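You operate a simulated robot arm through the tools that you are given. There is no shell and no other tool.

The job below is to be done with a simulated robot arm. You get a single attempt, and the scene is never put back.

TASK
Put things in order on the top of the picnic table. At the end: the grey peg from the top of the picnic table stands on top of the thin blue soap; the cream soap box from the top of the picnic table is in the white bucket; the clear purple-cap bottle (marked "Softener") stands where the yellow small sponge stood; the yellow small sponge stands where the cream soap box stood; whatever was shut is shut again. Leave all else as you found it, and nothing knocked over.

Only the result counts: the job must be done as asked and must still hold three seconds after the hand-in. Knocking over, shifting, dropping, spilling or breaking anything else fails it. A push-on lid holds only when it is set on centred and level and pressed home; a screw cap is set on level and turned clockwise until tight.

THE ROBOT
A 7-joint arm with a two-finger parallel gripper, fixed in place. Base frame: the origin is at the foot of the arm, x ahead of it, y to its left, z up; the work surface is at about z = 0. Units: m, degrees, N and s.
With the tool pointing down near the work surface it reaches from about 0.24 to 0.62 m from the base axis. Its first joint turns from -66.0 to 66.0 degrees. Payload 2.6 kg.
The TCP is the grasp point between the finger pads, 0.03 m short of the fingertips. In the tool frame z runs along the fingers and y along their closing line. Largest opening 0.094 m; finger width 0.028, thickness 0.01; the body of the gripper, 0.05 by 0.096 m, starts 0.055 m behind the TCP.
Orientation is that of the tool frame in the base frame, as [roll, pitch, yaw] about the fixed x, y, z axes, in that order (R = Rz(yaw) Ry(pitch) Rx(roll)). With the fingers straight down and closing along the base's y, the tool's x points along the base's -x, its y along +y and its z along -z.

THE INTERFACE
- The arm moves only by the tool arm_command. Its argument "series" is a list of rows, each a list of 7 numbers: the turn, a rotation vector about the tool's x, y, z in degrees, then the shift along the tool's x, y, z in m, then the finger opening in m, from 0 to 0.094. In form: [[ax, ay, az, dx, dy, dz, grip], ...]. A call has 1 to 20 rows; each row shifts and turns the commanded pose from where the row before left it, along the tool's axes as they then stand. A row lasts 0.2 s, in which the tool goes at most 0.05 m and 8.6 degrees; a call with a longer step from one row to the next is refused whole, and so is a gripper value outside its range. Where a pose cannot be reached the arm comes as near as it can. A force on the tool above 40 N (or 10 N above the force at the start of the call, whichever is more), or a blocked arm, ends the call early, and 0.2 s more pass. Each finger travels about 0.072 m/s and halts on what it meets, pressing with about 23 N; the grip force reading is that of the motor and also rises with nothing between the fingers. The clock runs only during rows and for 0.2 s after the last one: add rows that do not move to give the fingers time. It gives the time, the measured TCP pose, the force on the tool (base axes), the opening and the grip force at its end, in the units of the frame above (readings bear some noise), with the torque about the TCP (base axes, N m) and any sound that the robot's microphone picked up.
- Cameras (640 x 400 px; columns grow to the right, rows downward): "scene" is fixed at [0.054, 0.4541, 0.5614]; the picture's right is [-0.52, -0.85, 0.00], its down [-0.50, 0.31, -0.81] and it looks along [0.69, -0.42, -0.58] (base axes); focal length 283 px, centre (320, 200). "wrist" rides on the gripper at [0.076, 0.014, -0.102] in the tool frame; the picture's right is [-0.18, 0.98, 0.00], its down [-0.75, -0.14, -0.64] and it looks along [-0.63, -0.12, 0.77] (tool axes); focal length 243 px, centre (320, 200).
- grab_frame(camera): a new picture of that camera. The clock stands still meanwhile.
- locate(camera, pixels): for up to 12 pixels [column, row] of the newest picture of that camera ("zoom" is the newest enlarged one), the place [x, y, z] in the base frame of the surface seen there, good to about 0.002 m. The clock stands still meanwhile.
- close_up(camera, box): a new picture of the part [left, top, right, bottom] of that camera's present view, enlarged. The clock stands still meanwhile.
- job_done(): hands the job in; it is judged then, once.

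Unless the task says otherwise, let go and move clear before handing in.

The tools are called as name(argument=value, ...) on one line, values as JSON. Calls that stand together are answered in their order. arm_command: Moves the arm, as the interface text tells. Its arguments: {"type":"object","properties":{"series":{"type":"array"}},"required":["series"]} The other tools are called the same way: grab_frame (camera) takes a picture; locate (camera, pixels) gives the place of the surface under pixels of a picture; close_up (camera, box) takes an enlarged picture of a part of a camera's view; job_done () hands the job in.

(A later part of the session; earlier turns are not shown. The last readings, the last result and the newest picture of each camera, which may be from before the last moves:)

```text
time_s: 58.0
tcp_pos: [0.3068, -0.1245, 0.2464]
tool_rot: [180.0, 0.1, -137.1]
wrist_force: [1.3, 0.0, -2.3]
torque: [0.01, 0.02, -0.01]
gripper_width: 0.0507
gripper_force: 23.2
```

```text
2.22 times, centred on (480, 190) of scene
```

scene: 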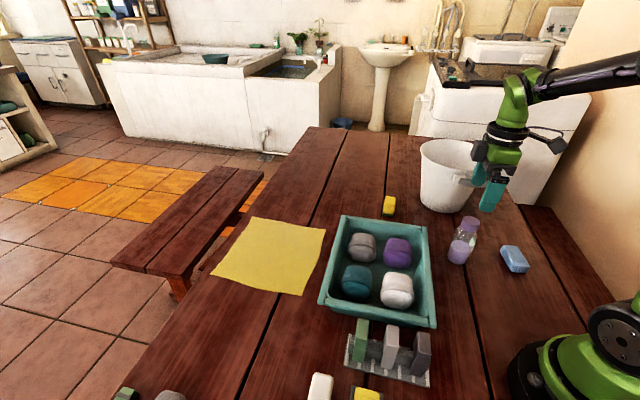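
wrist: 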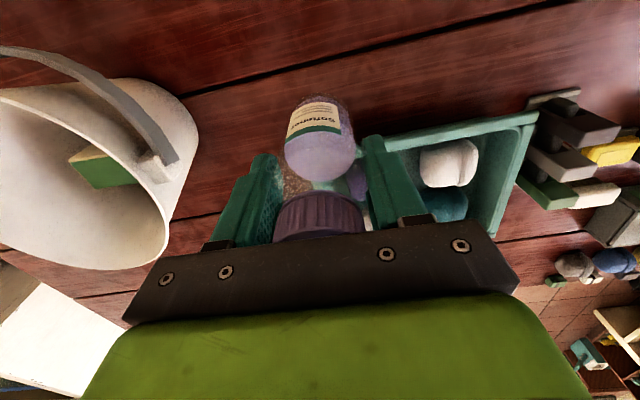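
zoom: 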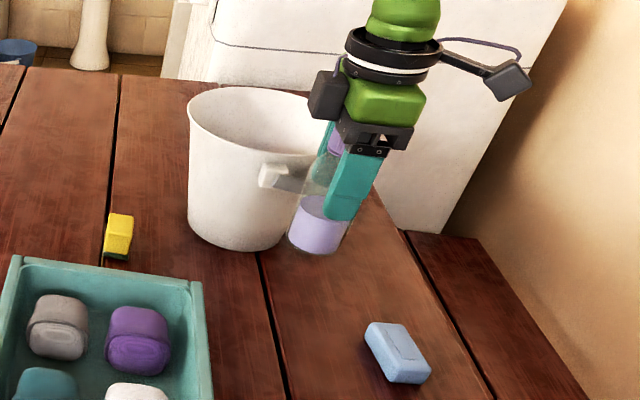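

The bottle hangs upright in the grip. I'll carry it steadily to above the sponge's former place at (0.363, 0.442).

arm_command(series=[[0, 0, 0, -0.013, 0.0115, 0, 0.04], [0, 0, 0, -0.0267, 0.0235, 0.001, 0.04], [0, 0, 0, -0.0267, 0.0235, 0.001, 0.04], [0, 0, 0, -0.0267, 0.0235, 0.001, 0.04], [0, 0, 0, -0.0267, 0.0235, 0.001, 0.04], [0, 0, 0, -0.0267, 0.0235, 0.001, 0.04], [0, 0, 0, -0.0267, 0.0235, 0.001, 0.04], [0, 0, 0, -0.0267, 0.0235, 0.001, 0.04], [0, 0, 0, -0.0267, 0.0235, 0.001, 0.04], [0, 0, 0, -0.0267, 0.0235, 0.001, 0.04], [0, 0, 0, -0.0267, 0.0235, 0.001, 0.04], [0, 0, 0, -0.0267, 0.0235, 0.001, 0.04], [0, 0, 0, -0.0267, 0.0235, 0.001, 0.04], [0, 0, 0, -0.0267, 0.0235, 0.001, 0.04], [0, 0, 0, -0.0267, 0.0235, 0.001, 0.04], [0, 0, 0, -0.0267, 0.0235, 0.001, 0.04], [0, 0, 0, -0.013, 0.0115, 0.001, 0.04], [0, 0, 0, 0, 0, 0, 0.04], [0, 0, 0, 0, 0, 0, 0.04]])

grab_frame(camera="wrist")

grab_frame(camera="scene")

```text
time_s: 62.0
tcp_pos: [0.3626, 0.4422, 0.2302]
tool_rot: [180.0, 0.0, -137.0]
wrist_force: [0.8, -0.7, -1.0]
torque: [-0.02, 0.0, 0.03]
gripper_width: 0.0511
gripper_force: 23.1
```

```text
taken
```

wrist: 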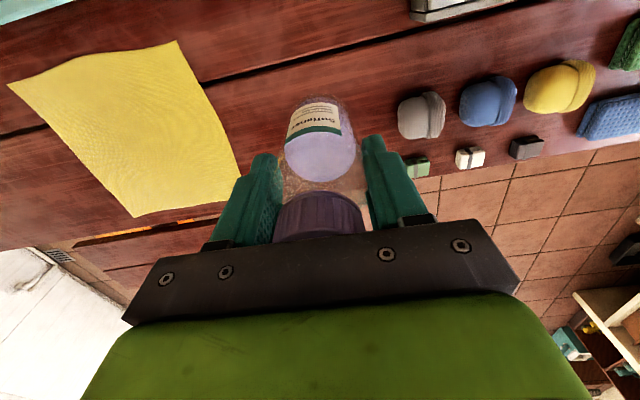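

```text
taken
```

scene: 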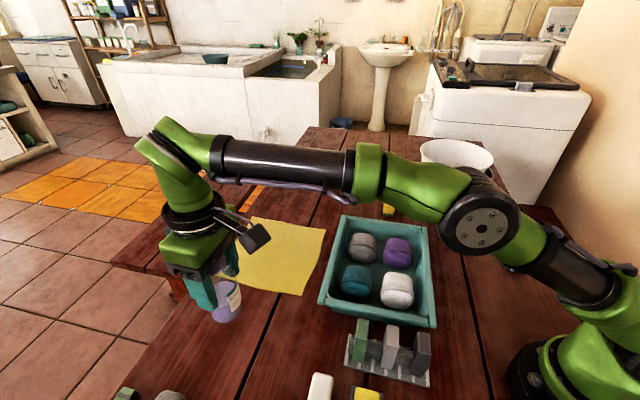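

The bottle is over the target at (0.3626, 0.4422). I'll lower it to about 1 cm above the table.

arm_command(series=[[0, 0, 0, 0, 0, 0.02, 0.04], [0, 0, 0, 0, 0, 0.03, 0.04], [0, 0, 0, 0, 0, 0.03, 0.04], [0, 0, 0, 0, 0, 0.03, 0.04], [0, 0, 0, 0, 0, 0.02, 0.04], [0, 0, 0, 0, 0, 0.005, 0.04], [0, 0, 0, 0, 0, 0, 0.04]])

close_up(camera="scene", box=[150, 230, 330, 400])

```text
time_s: 63.6
tcp_pos: [0.3635, 0.4407, 0.0936]
tool_rot: [-180.0, -0.1, -137.0]
wrist_force: [-1.0, -0.9, -1.6]
torque: [0.02, 0.01, -0.01]
gripper_width: 0.0509
gripper_force: 22.8
```

```text
2.35 times, centred on (240, 315) of scene
```

zoom: 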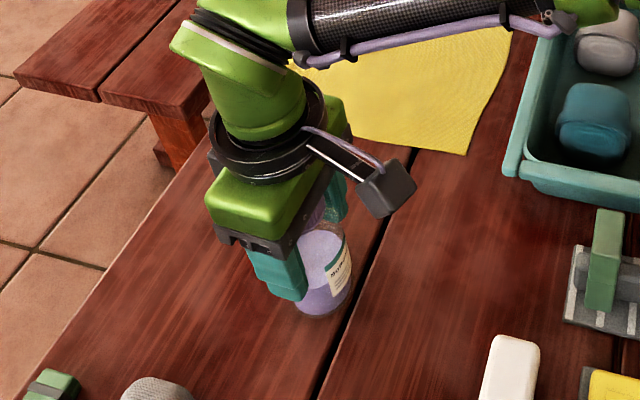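

The bottle is about 1 cm above the spot. I'll go down in fine steps until it touches.

arm_command(series=[[0, 0, 0, 0, 0, 0.004, 0.04], [0, 0, 0, 0, 0, 0.003, 0.04], [0, 0, 0, 0, 0, 0.001, 0.04], [0, 0, 0, 0, 0, 0.001, 0.04], [0, 0, 0, 0, 0, 0, 0.04]])

```text
time_s: 64.8
tcp_pos: [0.3625, 0.4397, 0.0849]
tool_rot: [-180.0, -0.1, -137.0]
wrist_force: [0.4, -0.8, -2.0]
torque: [0.03, -0.02, 0.03]
gripper_width: 0.0512
gripper_force: 22.5
```

arm_command(series=[[0, 0, 0, 0, 0, 0.001, 0.04], [0, 0, 0, 0, 0, 0, 0.04]])

```text
time_s: 65.4
tcp_pos: [0.3642, 0.4416, 0.0843]
tool_rot: [180.0, 0.1, -137.0]
wrist_force: [0.3, -0.1, -1.3]
torque: [0.01, 0.0, -0.02]
gripper_width: 0.0511
gripper_force: 23.2
```

No contact yet at z 0.084. I'll lower one more millimetre and read the force.

arm_command(series=[[0, 0, 0, 0, 0, 0.001, 0.04], [0, 0, 0, 0, 0, 0, 0.04]])

```text
time_s: 66.0
tcp_pos: [0.3628, 0.441, 0.0843]
tool_rot: [179.9, 0.0, -137.0]
wrist_force: [0.0, 0.3, -0.8]
torque: [0.01, 0.0, 0.01]
gripper_width: 0.051
gripper_force: 23.1
```

The downward load has dropped from -2.0 to -0.8 N, so contact is starting. One more millimetre.

arm_command(series=[[0, 0, 0, 0, 0, 0.001, 0.04], [0, 0, 0, 0, 0, 0, 0.04]])

```text
time_s: 66.6
tcp_pos: [0.3627, 0.44, 0.0828]
tool_rot: [180.0, 0.0, -137.0]
wrist_force: [0.5, -0.6, -0.3]
torque: [-0.02, 0.03, 0.04]
gripper_width: 0.0509
gripper_force: 23.1
```

arm_command(series=[[0, 0, 0, 0, 0, 0.001, 0.04], [0, 0, 0, 0, 0, 0, 0.04]])

close_up(camera="scene", box=[200, 280, 280, 350])

```text
time_s: 67.2
tcp_pos: [0.3625, 0.4406, 0.0829]
tool_rot: [180.0, 0.1, -137.0]
wrist_force: [-2.4, -3.4, 7.7]
torque: [-0.27, 0.25, -0.03]
gripper_width: 0.051
gripper_force: 23.1
```

```text
5.71 times, centred on (240, 315) of scene
```

zoom: 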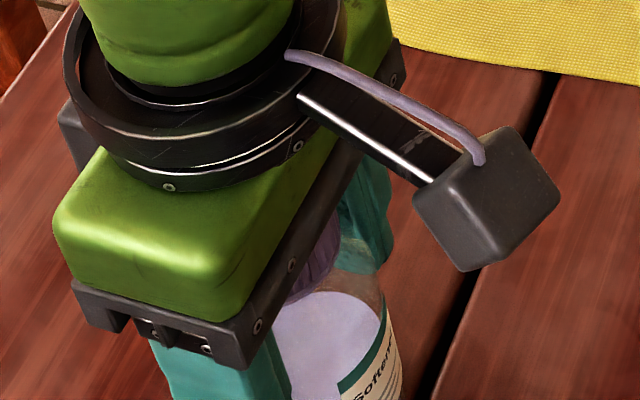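

Contact shows at 7.7 N, so the bottle is standing. I'll open the fingers and rise straight up.

arm_command(series=[[0, 0, 0, 0, 0, 0, 0.06], [0, 0, 0, 0, 0, 0, 0.08], [0, 0, 0, 0, 0, 0, 0.09], [0, 0, 0, 0, 0, 0, 0.09], [0, 0, 0, 0, 0, -0.01, 0.09], [0, 0, 0, 0, 0, -0.03, 0.09], [0, 0, 0, 0, 0, -0.04, 0.09], [0, 0, 0, 0, 0, -0.04, 0.09], [0, 0, 0, 0, 0, -0.03, 0.09], [0, 0, 0, 0, 0, 0, 0.09]])

grab_frame(camera="wrist")

grab_frame(camera="scene")

```text
time_s: 69.4
tcp_pos: [0.3623, 0.44, 0.2325]
tool_rot: [179.9, 0.0, -137.0]
wrist_force: [-0.6, -0.5, -0.5]
torque: [0.02, 0.03, -0.01]
gripper_width: 0.0901
gripper_force: 0.1
```

```text
taken
```

wrist: 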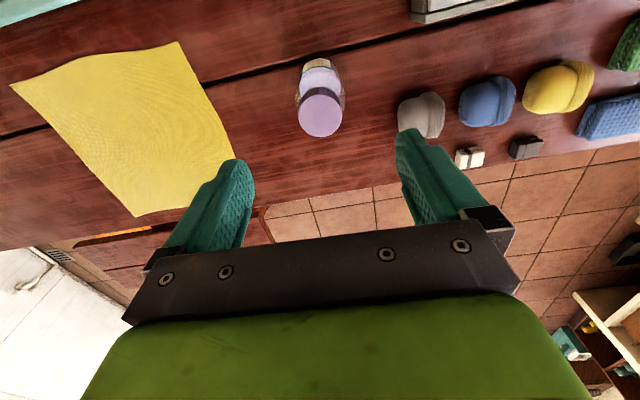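

```text
taken
```

scene: 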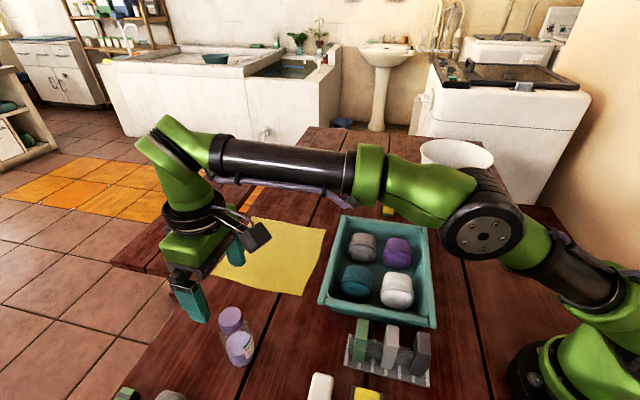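

The bottle stands at (235,338) in the scene picture. I'll verify its cap position and then study the pegs on the rail again.

locate(camera="wrist", pixels=[[320, 114], [301, 114], [341, 112], [320, 92], [319, 135]])

close_up(camera="scene", box=[205, 295, 275, 380])

```text
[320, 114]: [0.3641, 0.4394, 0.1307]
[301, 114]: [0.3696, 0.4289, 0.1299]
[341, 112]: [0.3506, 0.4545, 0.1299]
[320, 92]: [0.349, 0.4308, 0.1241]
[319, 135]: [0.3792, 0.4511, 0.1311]
```

```text
4.71 times, centred on (240, 338) of scene
```

zoom: 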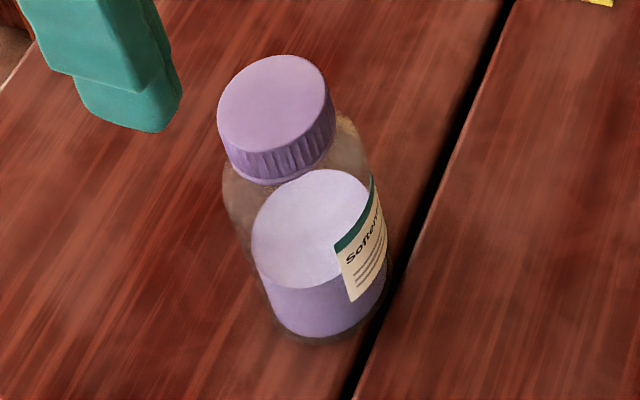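

The bottle is centred at about (0.3625, 0.441), exactly where the sponge stood. Before taking a peg, I'll look at the rail and organizer area again, so I'll move back, up and around.

arm_command(series=[[0, 0, 0, 0.035, -0.0107, -0.025, 0.09], [0, 0, 0, 0.035, -0.0107, -0.025, 0.09], [0, 0, 0, 0.035, -0.0107, -0.025, 0.09], [0, 0, 0, 0.035, -0.0107, -0.025, 0.09], [0, 0, 0, 0.035, -0.0107, -0.025, 0.09], [0, 0, 0, 0.035, -0.0107, -0.025, 0.09], [0, 0, -7.9, 0, 0, 0, 0.09], [0, 0, -7.9, 0, 0, 0, 0.09], [0, 0, -7.9, 0, 0, 0, 0.09], [0, 0, -7.9, 0, 0, 0, 0.09], [0, 0, -7.9, 0, 0, 0, 0.09], [0, 0, -7.9, 0, 0, 0, 0.09], [0, 0, -7.9, 0, 0, 0, 0.09], [0, 0, -7.9, 0, 0, 0, 0.09], [0, 0, -7.9, 0, 0, 0, 0.09], [0, 0, -7.9, 0, 0, 0, 0.09], [0, 0, 0, 0, 0, 0, 0.09]])

grab_frame(camera="wrist")

close_up(camera="wrist", box=[250, 120, 420, 240])

close_up(camera="wrist", box=[290, 0, 410, 100])

```text
time_s: 73.0
tcp_pos: [0.2522, 0.2515, 0.3806]
tool_rot: [180.0, 0.0, -57.8]
wrist_force: [-1.0, 1.1, 1.3]
torque: [-0.03, 0.02, 0.0]
gripper_width: 0.09
gripper_force: 0.2
```

```text
taken
```

wrist: 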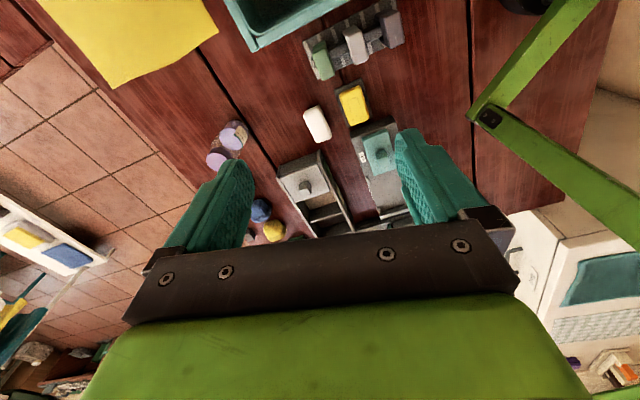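

```text
3.33 times, centred on (335, 180) of wrist
```

zoom: 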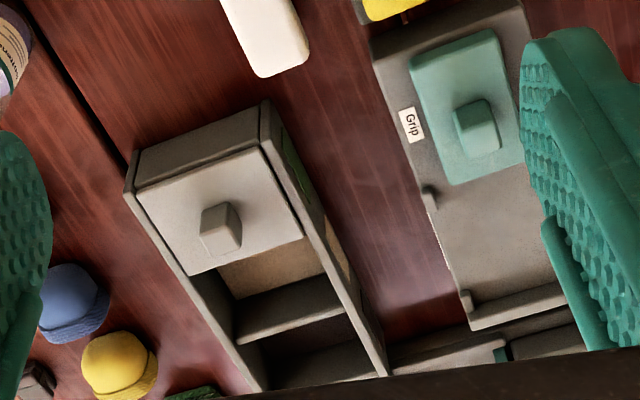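

```text
4.00 times, centred on (350, 50) of wrist
```

zoom: 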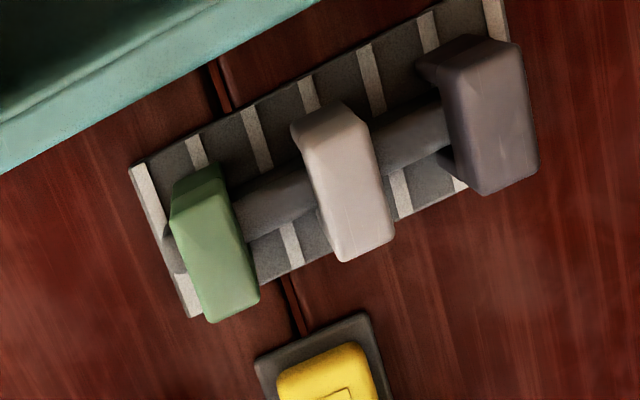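

The rail's three pegs are visible again: green, light grey and charcoal. I'll look closely at the organizer's side and compartments to be sure no other peg is hidden there.

close_up(camera="wrist", box=[275, 145, 365, 240])

close_up(camera="wrist", box=[350, 110, 430, 230])

locate(camera="wrist", pixels=[[305, 187], [300, 180], [318, 200], [330, 212], [312, 206], [335, 170], [380, 150], [388, 180], [345, 210], [375, 215]])

```text
4.21 times, centred on (320, 192) of wrist
```

zoom: 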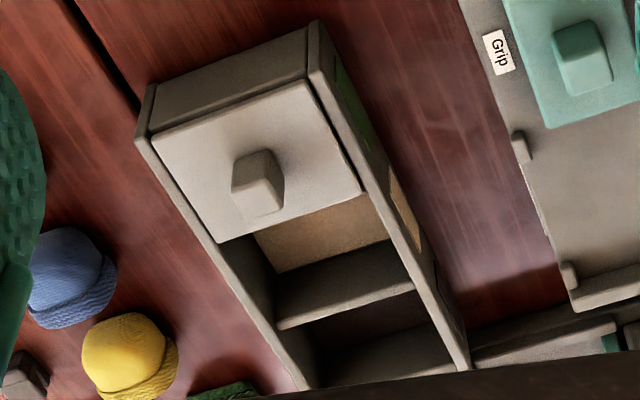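

```text
3.33 times, centred on (390, 170) of wrist
```

zoom: 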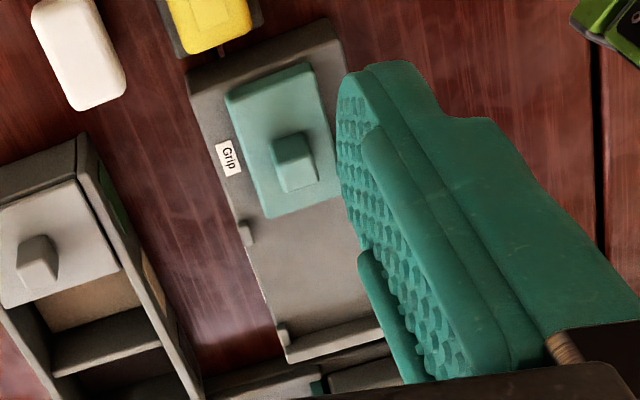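

```text
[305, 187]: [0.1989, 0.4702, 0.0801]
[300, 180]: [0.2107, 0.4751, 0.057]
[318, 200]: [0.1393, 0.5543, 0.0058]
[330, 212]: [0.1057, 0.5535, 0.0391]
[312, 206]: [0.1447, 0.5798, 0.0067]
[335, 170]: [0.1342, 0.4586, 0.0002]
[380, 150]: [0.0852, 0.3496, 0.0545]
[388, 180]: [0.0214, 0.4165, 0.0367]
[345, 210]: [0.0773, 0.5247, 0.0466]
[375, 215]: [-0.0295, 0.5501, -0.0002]
```

The organizer is a sorting box with coloured compartments and holds no loose peg in reach. So the light grey peg on the rail, which matches the grey towel's colour, is the one. I'll turn the tool to yaw 134.5° so the fingers close across the peg's thin side.

arm_command(series=[[0, 0, 8.4, 0, 0, 0, 0.06], [0, 0, 8.4, 0, 0, 0, 0.06], [0, 0, 8.4, 0, 0, 0, 0.06], [0, 0, 8.4, 0, 0, 0, 0.06], [0, 0, 8.4, 0, 0, 0, 0.06], [0, 0, 8.4, 0, 0, 0, 0.06], [0, 0, 8.4, 0, 0, 0, 0.06], [0, 0, 8.4, 0, 0, 0, 0.06], [0, 0, 8.4, 0, 0, 0, 0.06], [0, 0, 8.4, 0, 0, 0, 0.06], [0, 0, 8.4, 0, 0, 0, 0.06], [0, 0, 8.4, 0, 0, 0, 0.06], [0, 0, 8.4, 0, 0, 0, 0.06], [0, 0, 8.4, 0, 0, 0, 0.06], [0, 0, 8.4, 0, 0, 0, 0.06], [0, 0, 8.4, 0, 0, 0, 0.06], [0, 0, 8.4, 0, 0, 0, 0.06], [0, 0, 8.4, 0, 0, 0, 0.06], [0, 0, 8.4, 0, 0, 0, 0.06], [0, 0, 8.1, 0, 0, 0, 0.06]])

grab_frame(camera="wrist")

```text
time_s: 77.2
tcp_pos: [0.2529, 0.2507, 0.3815]
tool_rot: [-180.0, 0.0, 134.1]
wrist_force: [0.1, 0.3, 0.1]
torque: [0.0, -0.02, 0.01]
gripper_width: 0.06
gripper_force: 0.1
```

```text
taken
```

wrist: 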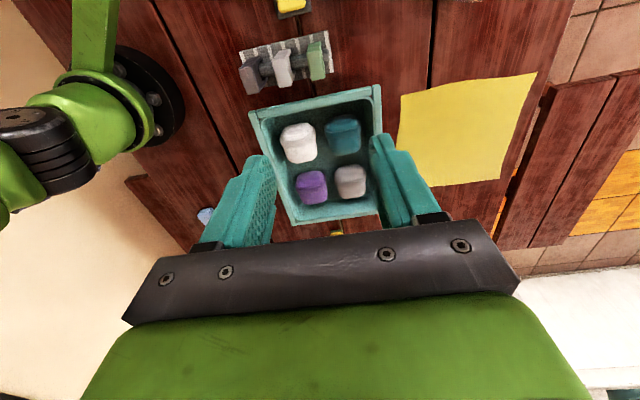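

The turn worked and yaw is 134.1°. From here the light peg (283,65), dark peg (250,75), grey towel (350,180) and white towel (298,142) are all in one picture, so I'll zoom for a direct colour comparison.

close_up(camera="wrist", box=[220, 0, 400, 220])

close_up(camera="wrist", box=[230, 20, 340, 100])

```text
1.82 times, centred on (310, 110) of wrist
```

zoom: 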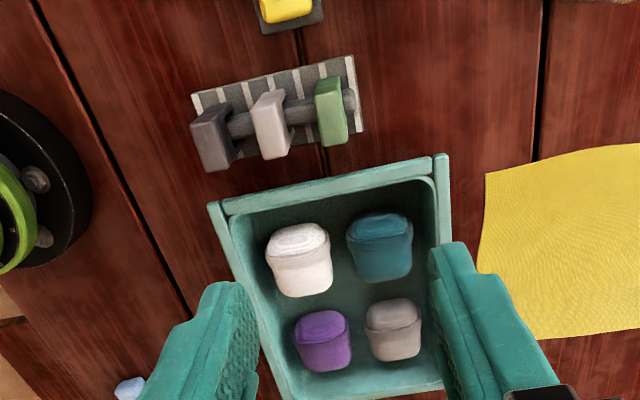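

```text
5.00 times, centred on (285, 60) of wrist
```

zoom: 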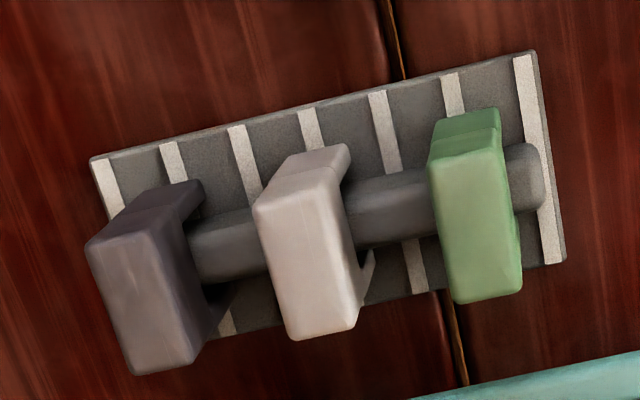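

In the same picture the light peg is close to the grey towel's tone and well below the white towel's, which confirms the choice. I'll measure its top and legs from this view.

locate(camera="zoom", pixels=[[262, 212], [330, 192], [352, 314], [298, 332], [305, 260], [320, 155], [345, 165], [366, 270], [300, 175], [225, 240], [390, 205], [395, 275]])

```text
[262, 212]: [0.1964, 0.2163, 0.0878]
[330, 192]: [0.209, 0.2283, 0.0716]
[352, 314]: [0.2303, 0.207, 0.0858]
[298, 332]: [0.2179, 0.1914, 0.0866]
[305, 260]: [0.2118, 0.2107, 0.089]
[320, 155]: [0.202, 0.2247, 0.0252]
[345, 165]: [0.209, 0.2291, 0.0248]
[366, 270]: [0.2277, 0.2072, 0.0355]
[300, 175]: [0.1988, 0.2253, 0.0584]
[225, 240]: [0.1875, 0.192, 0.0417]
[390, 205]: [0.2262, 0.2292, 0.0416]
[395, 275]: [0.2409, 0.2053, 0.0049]
```

The rail runs at 44° with its top at z 0.042, and the peg is centred at (0.2125, 0.2115) with its top at z 0.087. I'll open to 0.036, move over the peg and lower to z 0.14 for a check.

arm_command(series=[[0, 0, 0, 0, -0.0283, 0.02, 0.036], [0, 0, 0, 0, -0.0283, 0.02, 0.036], [0, 0, 0, 0, 0, 0.045, 0.036], [0, 0, 0, 0, 0, 0.045, 0.036], [0, 0, 0, 0, 0, 0.045, 0.036], [0, 0, 0, 0, 0, 0.045, 0.036], [0, 0, 0, 0, 0, 0.02, 0.036], [0, 0, 0, 0, 0, 0, 0.036]])

grab_frame(camera="wrist")

close_up(camera="scene", box=[320, 270, 460, 400])

```text
time_s: 79.0
tcp_pos: [0.2127, 0.2114, 0.1401]
tool_rot: [180.0, 0.0, 134.2]
wrist_force: [-0.4, -0.1, 0.0]
torque: [-0.02, 0.01, 0.01]
gripper_width: 0.0362
gripper_force: 0.1
```

```text
taken
```

wrist: 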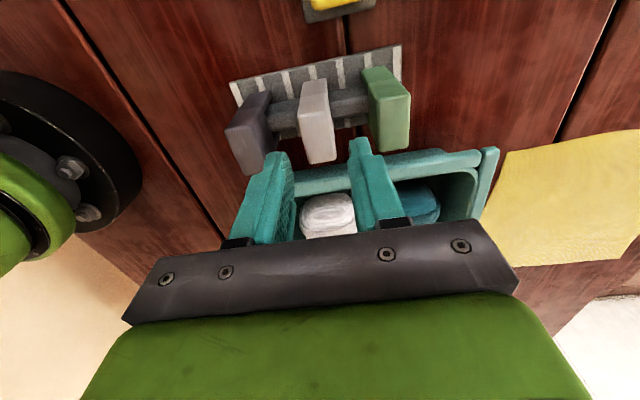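

```text
3.08 times, centred on (390, 335) of scene
```

zoom: 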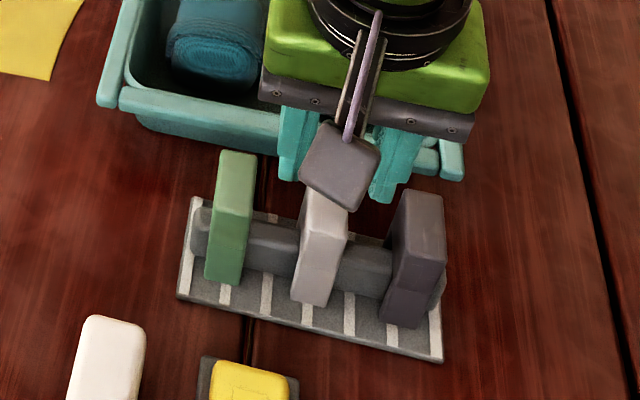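

The tool is directly above the peg at (0.2127, 0.2114, 0.140). I'll verify the peg's and neighbours' top positions from this view before descending.

close_up(camera="wrist", box=[215, 55, 425, 195])

```text
2.86 times, centred on (320, 125) of wrist
```

zoom: 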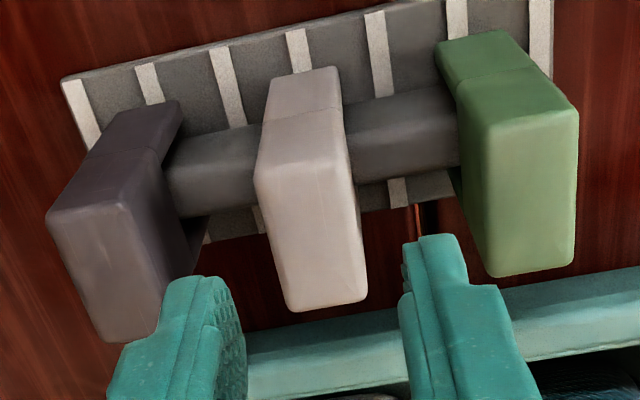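

locate(camera="zoom", pixels=[[262, 178], [345, 158], [362, 290], [292, 302], [310, 235], [118, 212], [155, 325], [160, 195], [495, 130], [490, 260], [225, 290], [410, 280]])

```text
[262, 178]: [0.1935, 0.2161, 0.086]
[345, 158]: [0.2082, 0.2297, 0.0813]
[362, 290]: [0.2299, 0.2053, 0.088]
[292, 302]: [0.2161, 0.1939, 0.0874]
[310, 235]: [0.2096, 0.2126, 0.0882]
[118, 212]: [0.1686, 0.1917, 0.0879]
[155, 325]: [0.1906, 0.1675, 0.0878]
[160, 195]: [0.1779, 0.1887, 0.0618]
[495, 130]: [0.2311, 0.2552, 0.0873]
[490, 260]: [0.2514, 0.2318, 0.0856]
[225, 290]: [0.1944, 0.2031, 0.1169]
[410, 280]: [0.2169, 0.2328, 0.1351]
```

The peg's centre is (0.212, 0.2113), and its neighbours' faces are 40 mm or more away, so the fingers fit with about 10 mm to spare on each side. I'll descend to z 0.078, keeping the fingertips above the rail.

arm_command(series=[[0, 0, 0, 0, -0.0005, 0, 0.04], [0, 0, 0, 0, 0, 0.02, 0.04], [0, 0, 0, 0, 0, 0.02, 0.04], [0, 0, 0, 0, 0, 0.015, 0.04], [0, 0, 0, 0, 0, 0.007, 0.04], [0, 0, 0, 0, 0, 0, 0.04]])

close_up(camera="scene", box=[320, 270, 460, 400])

grab_frame(camera="wrist")

```text
time_s: 80.4
tcp_pos: [0.2116, 0.2101, 0.0799]
tool_rot: [179.9, 0.1, 134.3]
wrist_force: [0.0, 0.7, -0.3]
torque: [0.0, -0.01, 0.0]
gripper_width: 0.0401
gripper_force: 0.1
```

```text
3.08 times, centred on (390, 335) of scene
```

zoom: 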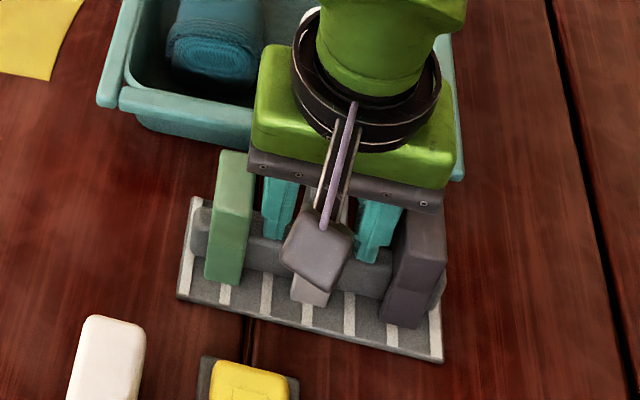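

```text
taken
```

wrist: 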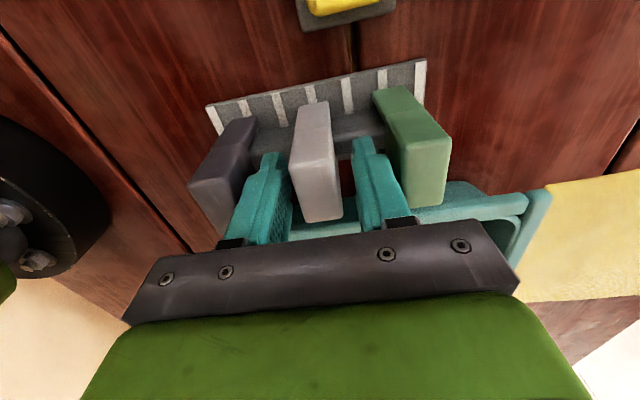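

The fingers sit in the gaps on both sides of the light peg without touching its neighbours. I'll close them on the peg.

arm_command(series=[[0, 0, 0, 0, 0, 0, 0.03], [0, 0, 0, 0, 0, 0, 0.015], [0, 0, 0, 0, 0, 0, 0.01], [0, 0, 0, 0, 0, 0, 0.01], [0, 0, 0, 0, 0, 0, 0.01]])

```text
time_s: 81.6
tcp_pos: [0.2112, 0.2101, 0.0805]
tool_rot: [-180.0, 0.0, 134.3]
wrist_force: [0.5, -0.6, 0.5]
torque: [0.02, 0.01, 0.01]
gripper_width: 0.0253
gripper_force: 23.3
```

The grip stopped at 0.0253 m with 23 N, so the peg is held. I'll lift slightly to test whether it comes off freely.

arm_command(series=[[0, 0, 0, 0, 0, -0.003, 0.01], [0, 0, 0, 0, 0, -0.003, 0.01], [0, 0, 0, 0, 0, 0, 0.01]])

close_up(camera="scene", box=[340, 310, 440, 400])

```text
time_s: 82.4
tcp_pos: [0.2119, 0.2106, 0.0866]
tool_rot: [-179.9, 0.1, 134.3]
wrist_force: [0.9, 0.0, 0.0]
torque: [0.03, 0.01, 0.03]
gripper_width: 0.0254
gripper_force: 23.1
```

```text
4.44 times, centred on (390, 355) of scene
```

zoom: 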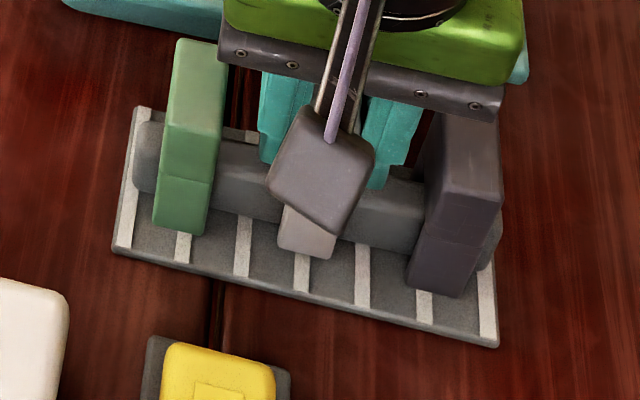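

The lift needed almost no force. I'll raise another 2 cm and check that the peg itself is rising and the rack stays put.

arm_command(series=[[0, 0, 0, 0, 0, -0.005, 0.01], [0, 0, 0, 0, 0, -0.01, 0.01], [0, 0, 0, 0, 0, -0.01, 0.01], [0, 0, 0, 0, 0, 0, 0.01]])

grab_frame(camera="wrist")

close_up(camera="scene", box=[340, 290, 440, 400])

```text
time_s: 83.4
tcp_pos: [0.2127, 0.2116, 0.1103]
tool_rot: [179.9, 0.0, 134.2]
wrist_force: [0.5, 1.1, -0.8]
torque: [0.01, -0.01, -0.01]
gripper_width: 0.0253
gripper_force: 22.9
```

```text
taken
```

wrist: 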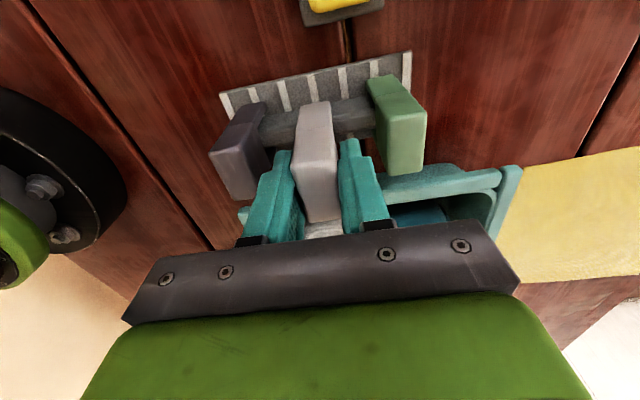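

```text
3.64 times, centred on (390, 345) of scene
```

zoom: 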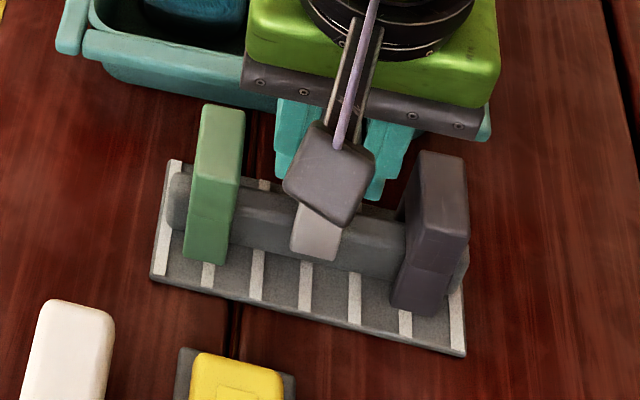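

The peg rises with the fingers and the rack and neighbours haven't moved. I'll lift it clear.

arm_command(series=[[0, 0, 0, 0, 0, -0.015, 0.01], [0, 0, 0, 0, 0, -0.02, 0.01], [0, 0, 0, 0, 0, -0.03, 0.01], [0, 0, 0, 0, 0, -0.035, 0.01], [0, 0, 0, 0, 0, -0.035, 0.01], [0, 0, 0, 0, 0, -0.03, 0.01], [0, 0, 0, 0, 0, 0, 0.01]])

grab_frame(camera="scene")

close_up(camera="scene", box=[330, 160, 470, 390])

close_up(camera="wrist", box=[250, 70, 390, 240])

```text
time_s: 85.0
tcp_pos: [0.2118, 0.2111, 0.2762]
tool_rot: [180.0, 0.0, 134.3]
wrist_force: [0.2, 0.2, 0.7]
torque: [0.03, 0.0, -0.04]
gripper_width: 0.0253
gripper_force: 23.2
```

```text
taken
```

scene: 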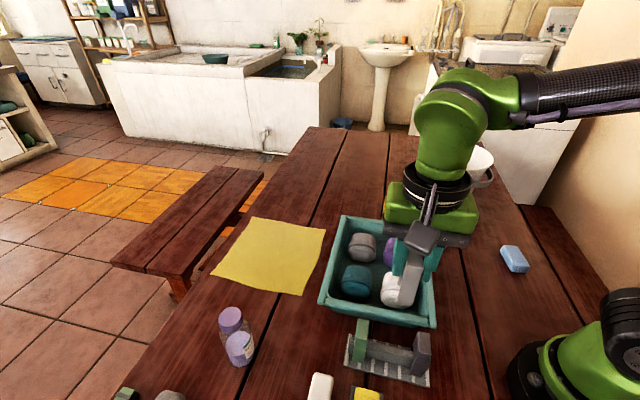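

```text
1.74 times, centred on (400, 275) of scene
```

zoom: 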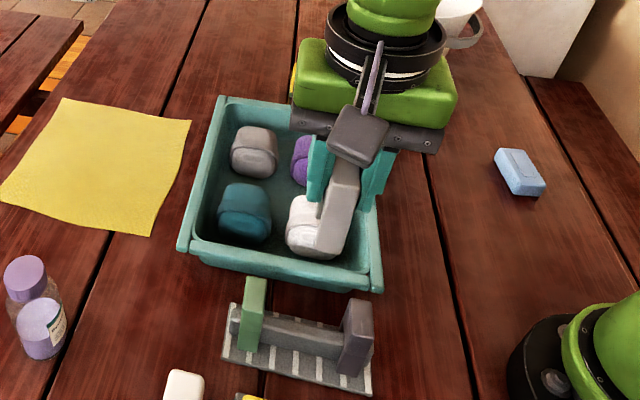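

```text
2.35 times, centred on (320, 155) of wrist
```

zoom: 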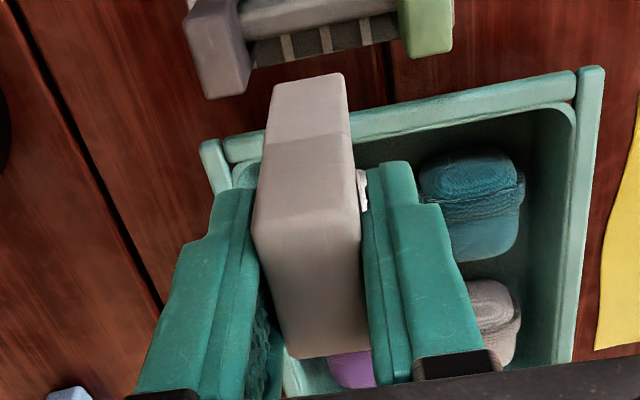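

The grey peg is free of the rail and nothing else moved. I'll carry it around at a safe radius and height to above the blue soap.

arm_command(series=[[0, 0, 0, -0.0405, -0.0054, 0, 0.01], [0, 0, 0, -0.0405, -0.0054, 0, 0.01], [0, 0, 0, -0.0405, -0.0053, 0, 0.01], [0, 0, 0, -0.0407, -0.0053, 0, 0.01], [0, 0, 0, -0.0258, -0.0251, 0, 0.01], [0, 0, 0, -0.0258, -0.0251, 0, 0.01], [0, 0, 0, -0.0258, -0.0251, 0, 0.01], [0, 0, 0, -0.0258, -0.0251, 0, 0.01], [0, 0, 0, -0.0256, -0.0253, 0, 0.01], [0, 0, 0, -0.0087, -0.0392, 0, 0.01], [0, 0, 0, -0.0087, -0.0392, 0, 0.01], [0, 0, 0, -0.0087, -0.0393, 0, 0.01], [0, 0, 0, -0.0088, -0.0393, 0, 0.01], [0, 0, 0, 0, 0, 0, 0.01], [0, 0, 0, 0, 0, 0, 0.01]])

grab_frame(camera="wrist")

grab_frame(camera="scene")

```text
time_s: 88.2
tcp_pos: [0.2204, -0.2353, 0.2753]
tool_rot: [180.0, -0.1, 134.3]
wrist_force: [-0.6, 0.2, 0.1]
torque: [-0.01, 0.0, 0.03]
gripper_width: 0.0254
gripper_force: 22.9
```

```text
taken
```

wrist: 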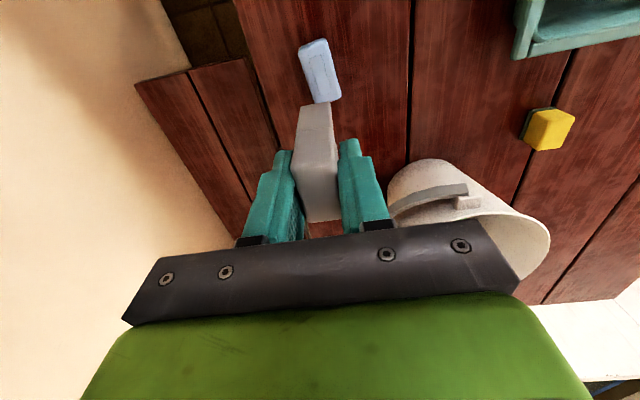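

```text
taken
```

scene: 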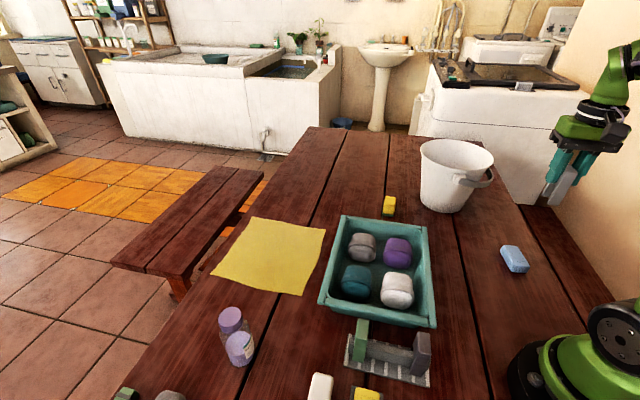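

The peg is above the soap, which shows at (318,70). I'll measure the soap's corners and raised plate from here, as well as the peg's lower edge.

close_up(camera="wrist", box=[285, 25, 355, 115])

```text
4.44 times, centred on (320, 70) of wrist
```

zoom: 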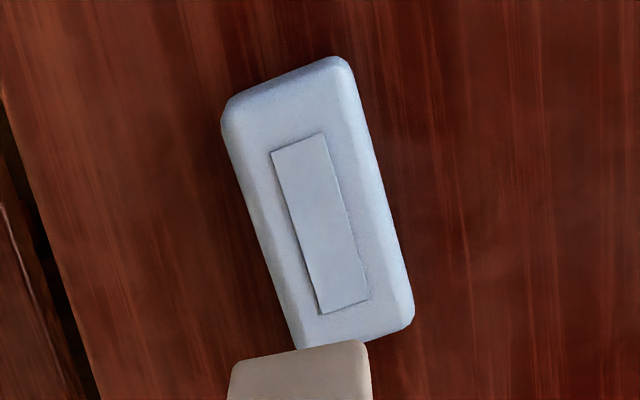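

locate(camera="zoom", pixels=[[274, 154], [322, 136], [366, 296], [320, 310], [322, 225], [240, 115], [336, 80], [402, 310], [312, 330], [240, 370], [355, 350], [300, 360]])

close_up(camera="wrist", box=[260, 90, 380, 240])

```text
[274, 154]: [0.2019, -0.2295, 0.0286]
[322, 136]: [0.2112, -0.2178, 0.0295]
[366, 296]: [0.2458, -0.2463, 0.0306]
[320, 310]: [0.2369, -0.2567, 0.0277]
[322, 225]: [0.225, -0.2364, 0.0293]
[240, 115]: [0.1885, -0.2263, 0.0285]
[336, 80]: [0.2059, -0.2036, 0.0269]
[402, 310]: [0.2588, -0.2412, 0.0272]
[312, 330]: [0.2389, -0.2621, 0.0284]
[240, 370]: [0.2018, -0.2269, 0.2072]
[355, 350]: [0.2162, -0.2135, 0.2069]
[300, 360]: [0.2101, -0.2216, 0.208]
```

```text
2.67 times, centred on (320, 165) of wrist
```

zoom: 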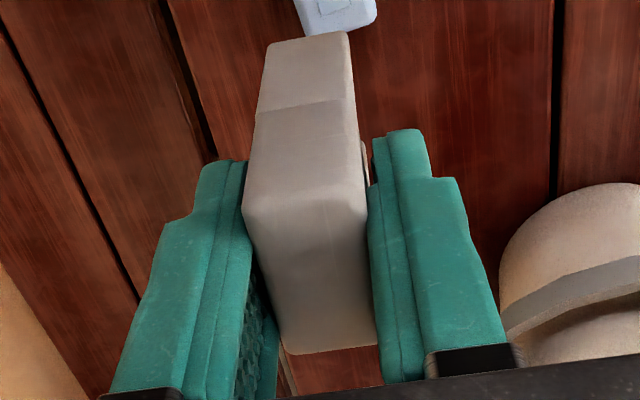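

The soap's raised plate is centred near (0.223, -0.236) at z 0.029, with its long axis at about -38°; the peg's feet are about 0.069 m below the TCP. I'll turn 7.7° to line up, centre, and lower partway for another check.

arm_command(series=[[0, 0, -3.9, 0, 0, 0, 0.01], [0, 0, -3.8, 0, 0, 0, 0.01], [0, 0, 0, -0.0022, 0.001, 0.03, 0.01], [0, 0, 0, 0, 0, 0.03, 0.01], [0, 0, 0, 0, 0, 0.03, 0.01], [0, 0, 0, 0, 0, 0.03, 0.01], [0, 0, 0, 0, 0, 0, 0.01], [0, 0, 0, 0, 0, 0, 0.01]])

grab_frame(camera="wrist")

close_up(camera="scene", box=[470, 170, 610, 290])

```text
time_s: 90.0
tcp_pos: [0.2243, -0.2359, 0.1551]
tool_rot: [-180.0, -0.1, 141.9]
wrist_force: [-0.8, -0.4, -0.1]
torque: [0.0, 0.0, -0.04]
gripper_width: 0.0256
gripper_force: 22.9
```

```text
taken
```

wrist: 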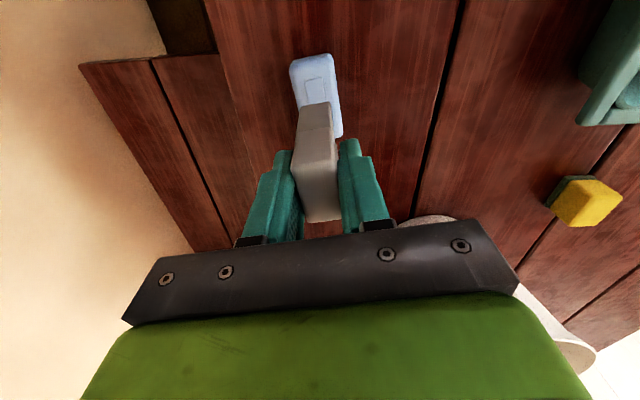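

```text
3.33 times, centred on (540, 230) of scene
```

zoom: 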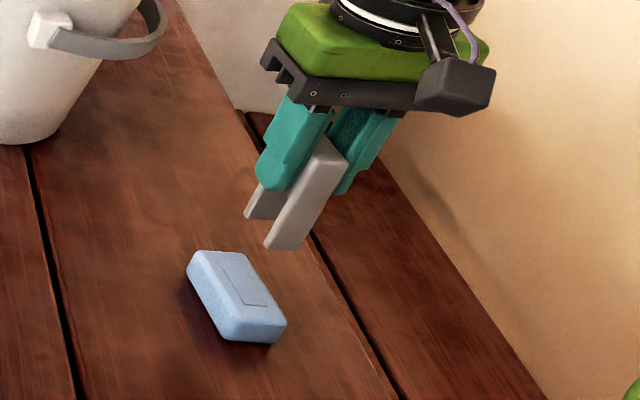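

The scene zoom shows the two-legged peg above the soap. I'll zoom the wrist view to compare the peg's feet with the soap's plate.

close_up(camera="wrist", box=[270, 40, 360, 150])

close_up(camera="scene", box=[490, 200, 570, 280])

```text
3.64 times, centred on (315, 95) of wrist
```

zoom: 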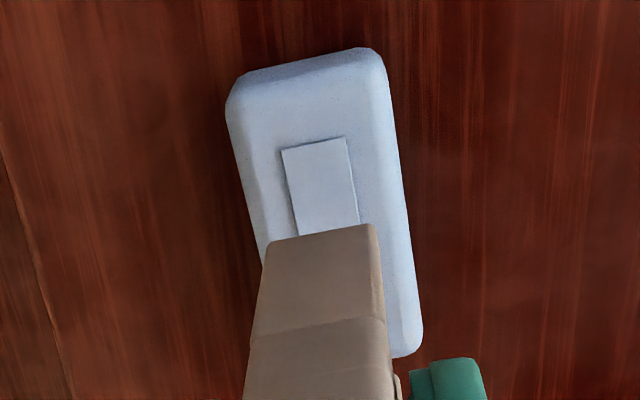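

```text
5.00 times, centred on (530, 240) of scene
```

zoom: 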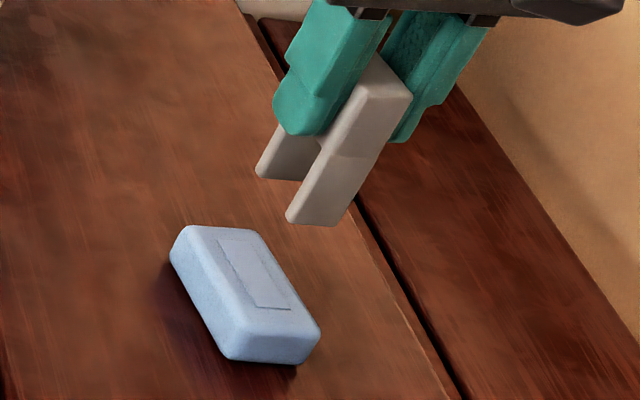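

I'll repeat the wrist zoom so I can measure in it.

close_up(camera="wrist", box=[270, 40, 360, 150])

locate(camera="zoom", pixels=[[286, 152], [344, 141], [294, 220], [355, 215], [242, 100], [366, 70], [410, 340], [262, 215], [272, 246], [372, 230], [322, 238], [390, 200]])

```text
3.64 times, centred on (315, 95) of wrist
```

zoom: 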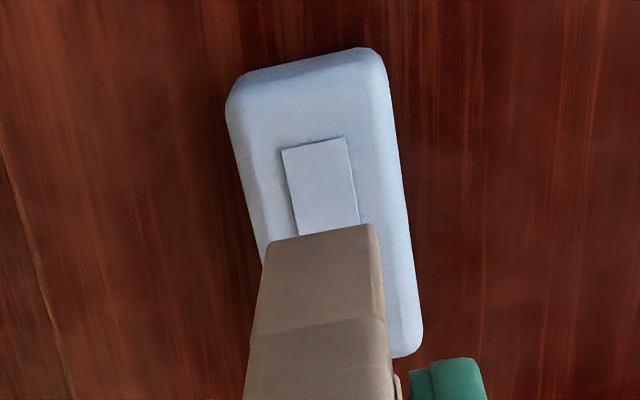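

```text
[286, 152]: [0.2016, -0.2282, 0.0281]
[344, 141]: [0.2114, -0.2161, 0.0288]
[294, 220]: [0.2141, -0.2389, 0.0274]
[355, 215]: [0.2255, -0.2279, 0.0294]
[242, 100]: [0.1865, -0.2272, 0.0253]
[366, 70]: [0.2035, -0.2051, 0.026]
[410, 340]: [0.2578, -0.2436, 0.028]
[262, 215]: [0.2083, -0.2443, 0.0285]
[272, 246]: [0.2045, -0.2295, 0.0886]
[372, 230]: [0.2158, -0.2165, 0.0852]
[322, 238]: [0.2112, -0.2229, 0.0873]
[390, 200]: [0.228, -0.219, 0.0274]
```

By the same measurements, the peg's feet are about 1–2 mm off the soap's centre line across its width and centred along its length. I'll correct by 1.3 mm and lower to about 6 mm above the soap.

arm_command(series=[[0, 0, 0, 0, -0.0013, 0, 0.01], [0, 0, 0, 0, 0, 0.02, 0.01], [0, 0, 0, 0, 0, 0.02, 0.01], [0, 0, 0, 0, 0, 0.008, 0.01], [0, 0, 0, 0, 0, 0, 0.01], [0, 0, 0, 0, 0, 0, 0.01]])

close_up(camera="scene", box=[490, 210, 560, 280])

close_up(camera="wrist", box=[270, 60, 370, 180])

```text
time_s: 91.4
tcp_pos: [0.2234, -0.2365, 0.1085]
tool_rot: [180.0, 0.1, 142.1]
wrist_force: [-0.4, -0.1, -1.4]
torque: [-0.01, -0.01, 0.0]
gripper_width: 0.0255
gripper_force: 22.9
```

```text
5.71 times, centred on (525, 245) of scene
```

zoom: 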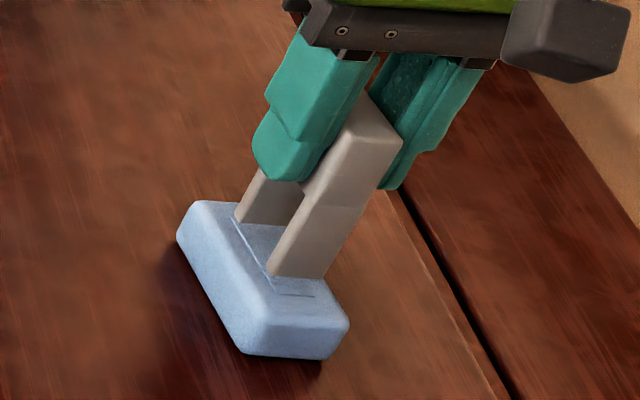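

```text
3.33 times, centred on (320, 120) of wrist
```

zoom: 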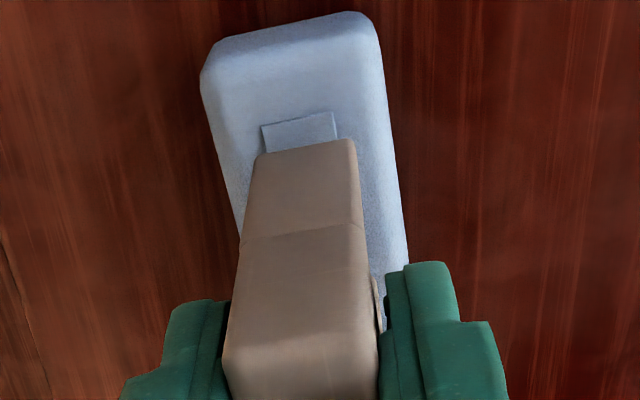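

The peg hovers about 1 cm over the plate. I'll measure once more in this wrist zoom to confirm centring across the width.

locate(camera="zoom", pixels=[[264, 128], [334, 115], [260, 165], [350, 149], [304, 155], [212, 100], [225, 170], [388, 130], [398, 190], [205, 75], [300, 122]])

```text
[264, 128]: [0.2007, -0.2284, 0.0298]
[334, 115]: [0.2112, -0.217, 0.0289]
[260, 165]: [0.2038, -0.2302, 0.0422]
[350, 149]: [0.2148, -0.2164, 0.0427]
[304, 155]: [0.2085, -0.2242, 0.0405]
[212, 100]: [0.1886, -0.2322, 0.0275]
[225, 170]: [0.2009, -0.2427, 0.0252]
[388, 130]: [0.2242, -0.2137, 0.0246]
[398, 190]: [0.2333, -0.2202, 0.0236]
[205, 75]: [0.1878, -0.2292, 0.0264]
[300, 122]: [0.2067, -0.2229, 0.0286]
```

The peg is within about 1 mm of the soap's centre line. I'll correct slightly and lower in fine steps.

arm_command(series=[[0, 0, 0, 0, -0.0008, 0.003, 0.01], [0, 0, 0, 0, 0, 0.002, 0.01], [0, 0, 0, 0, 0, 0.001, 0.01], [0, 0, 0, 0, 0, 0, 0.01], [0, 0, 0, 0, 0, 0, 0.01]])

close_up(camera="scene", box=[495, 230, 545, 280])

```text
time_s: 92.6
tcp_pos: [0.2216, -0.2374, 0.1027]
tool_rot: [-179.9, 0.0, 141.9]
wrist_force: [0.6, -0.6, -1.1]
torque: [0.0, -0.04, 0.03]
gripper_width: 0.0253
gripper_force: 23.0
```

```text
8.00 times, centred on (520, 255) of scene
```

zoom: 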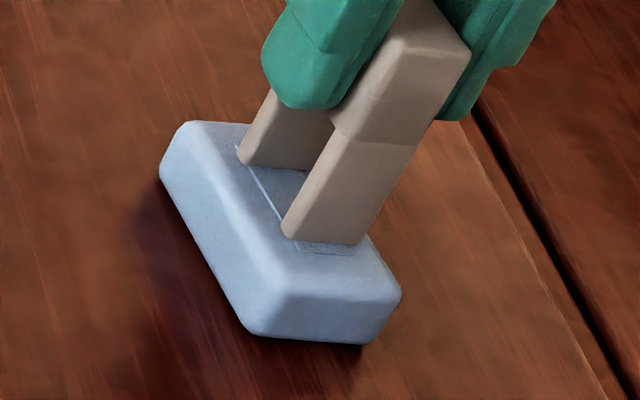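

The feet are just above the plate in the zoom and look centred. I'll go down 3 mm in 1 mm steps and read the force.

arm_command(series=[[0, 0, 0, 0, 0, 0.001, 0.01], [0, 0, 0, 0, 0, 0.001, 0.01], [0, 0, 0, 0, 0, 0, 0.01]])

```text
time_s: 93.4
tcp_pos: [0.2235, -0.2379, 0.1]
tool_rot: [-179.9, 0.2, 141.9]
wrist_force: [0.0, -0.3, 17.4]
torque: [-0.07, -0.12, -0.02]
gripper_width: 0.0252
gripper_force: 22.9
```

Contact came at z 0.100 with 17 N. I'll back off slightly to relieve the pressure before opening.

arm_command(series=[[0, 0, 0, 0, 0, -0.0007, 0.01], [0, 0, 0, 0, 0, 0, 0.01]])

close_up(camera="scene", box=[495, 230, 545, 280])

```text
time_s: 94.0
tcp_pos: [0.2229, -0.2374, 0.0997]
tool_rot: [-180.0, 0.0, 142.0]
wrist_force: [1.5, -1.1, 9.9]
torque: [-0.17, -0.21, -0.04]
gripper_width: 0.0252
gripper_force: 22.9
```

```text
8.00 times, centred on (520, 255) of scene
```

zoom: 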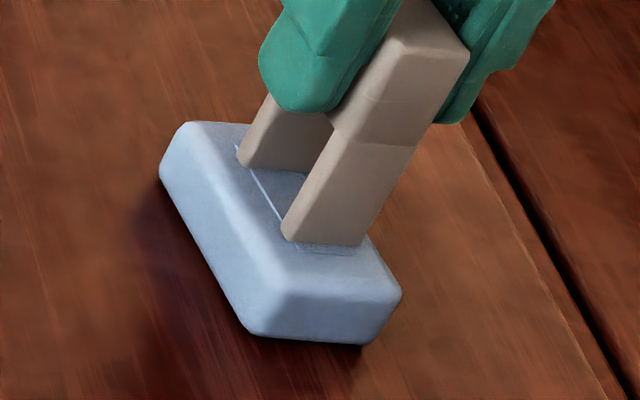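

Still 10 N; I'll back off another 0.7 mm so the peg rests with only light pressure.

arm_command(series=[[0, 0, 0, 0, 0, -0.0007, 0.01], [0, 0, 0, 0, 0, 0, 0.01]])

```text
time_s: 94.6
tcp_pos: [0.2215, -0.2359, 0.1001]
tool_rot: [180.0, -0.2, 142.0]
wrist_force: [0.0, 0.0, 0.9]
torque: [0.02, 0.0, 0.01]
gripper_width: 0.0252
gripper_force: 24.1
```

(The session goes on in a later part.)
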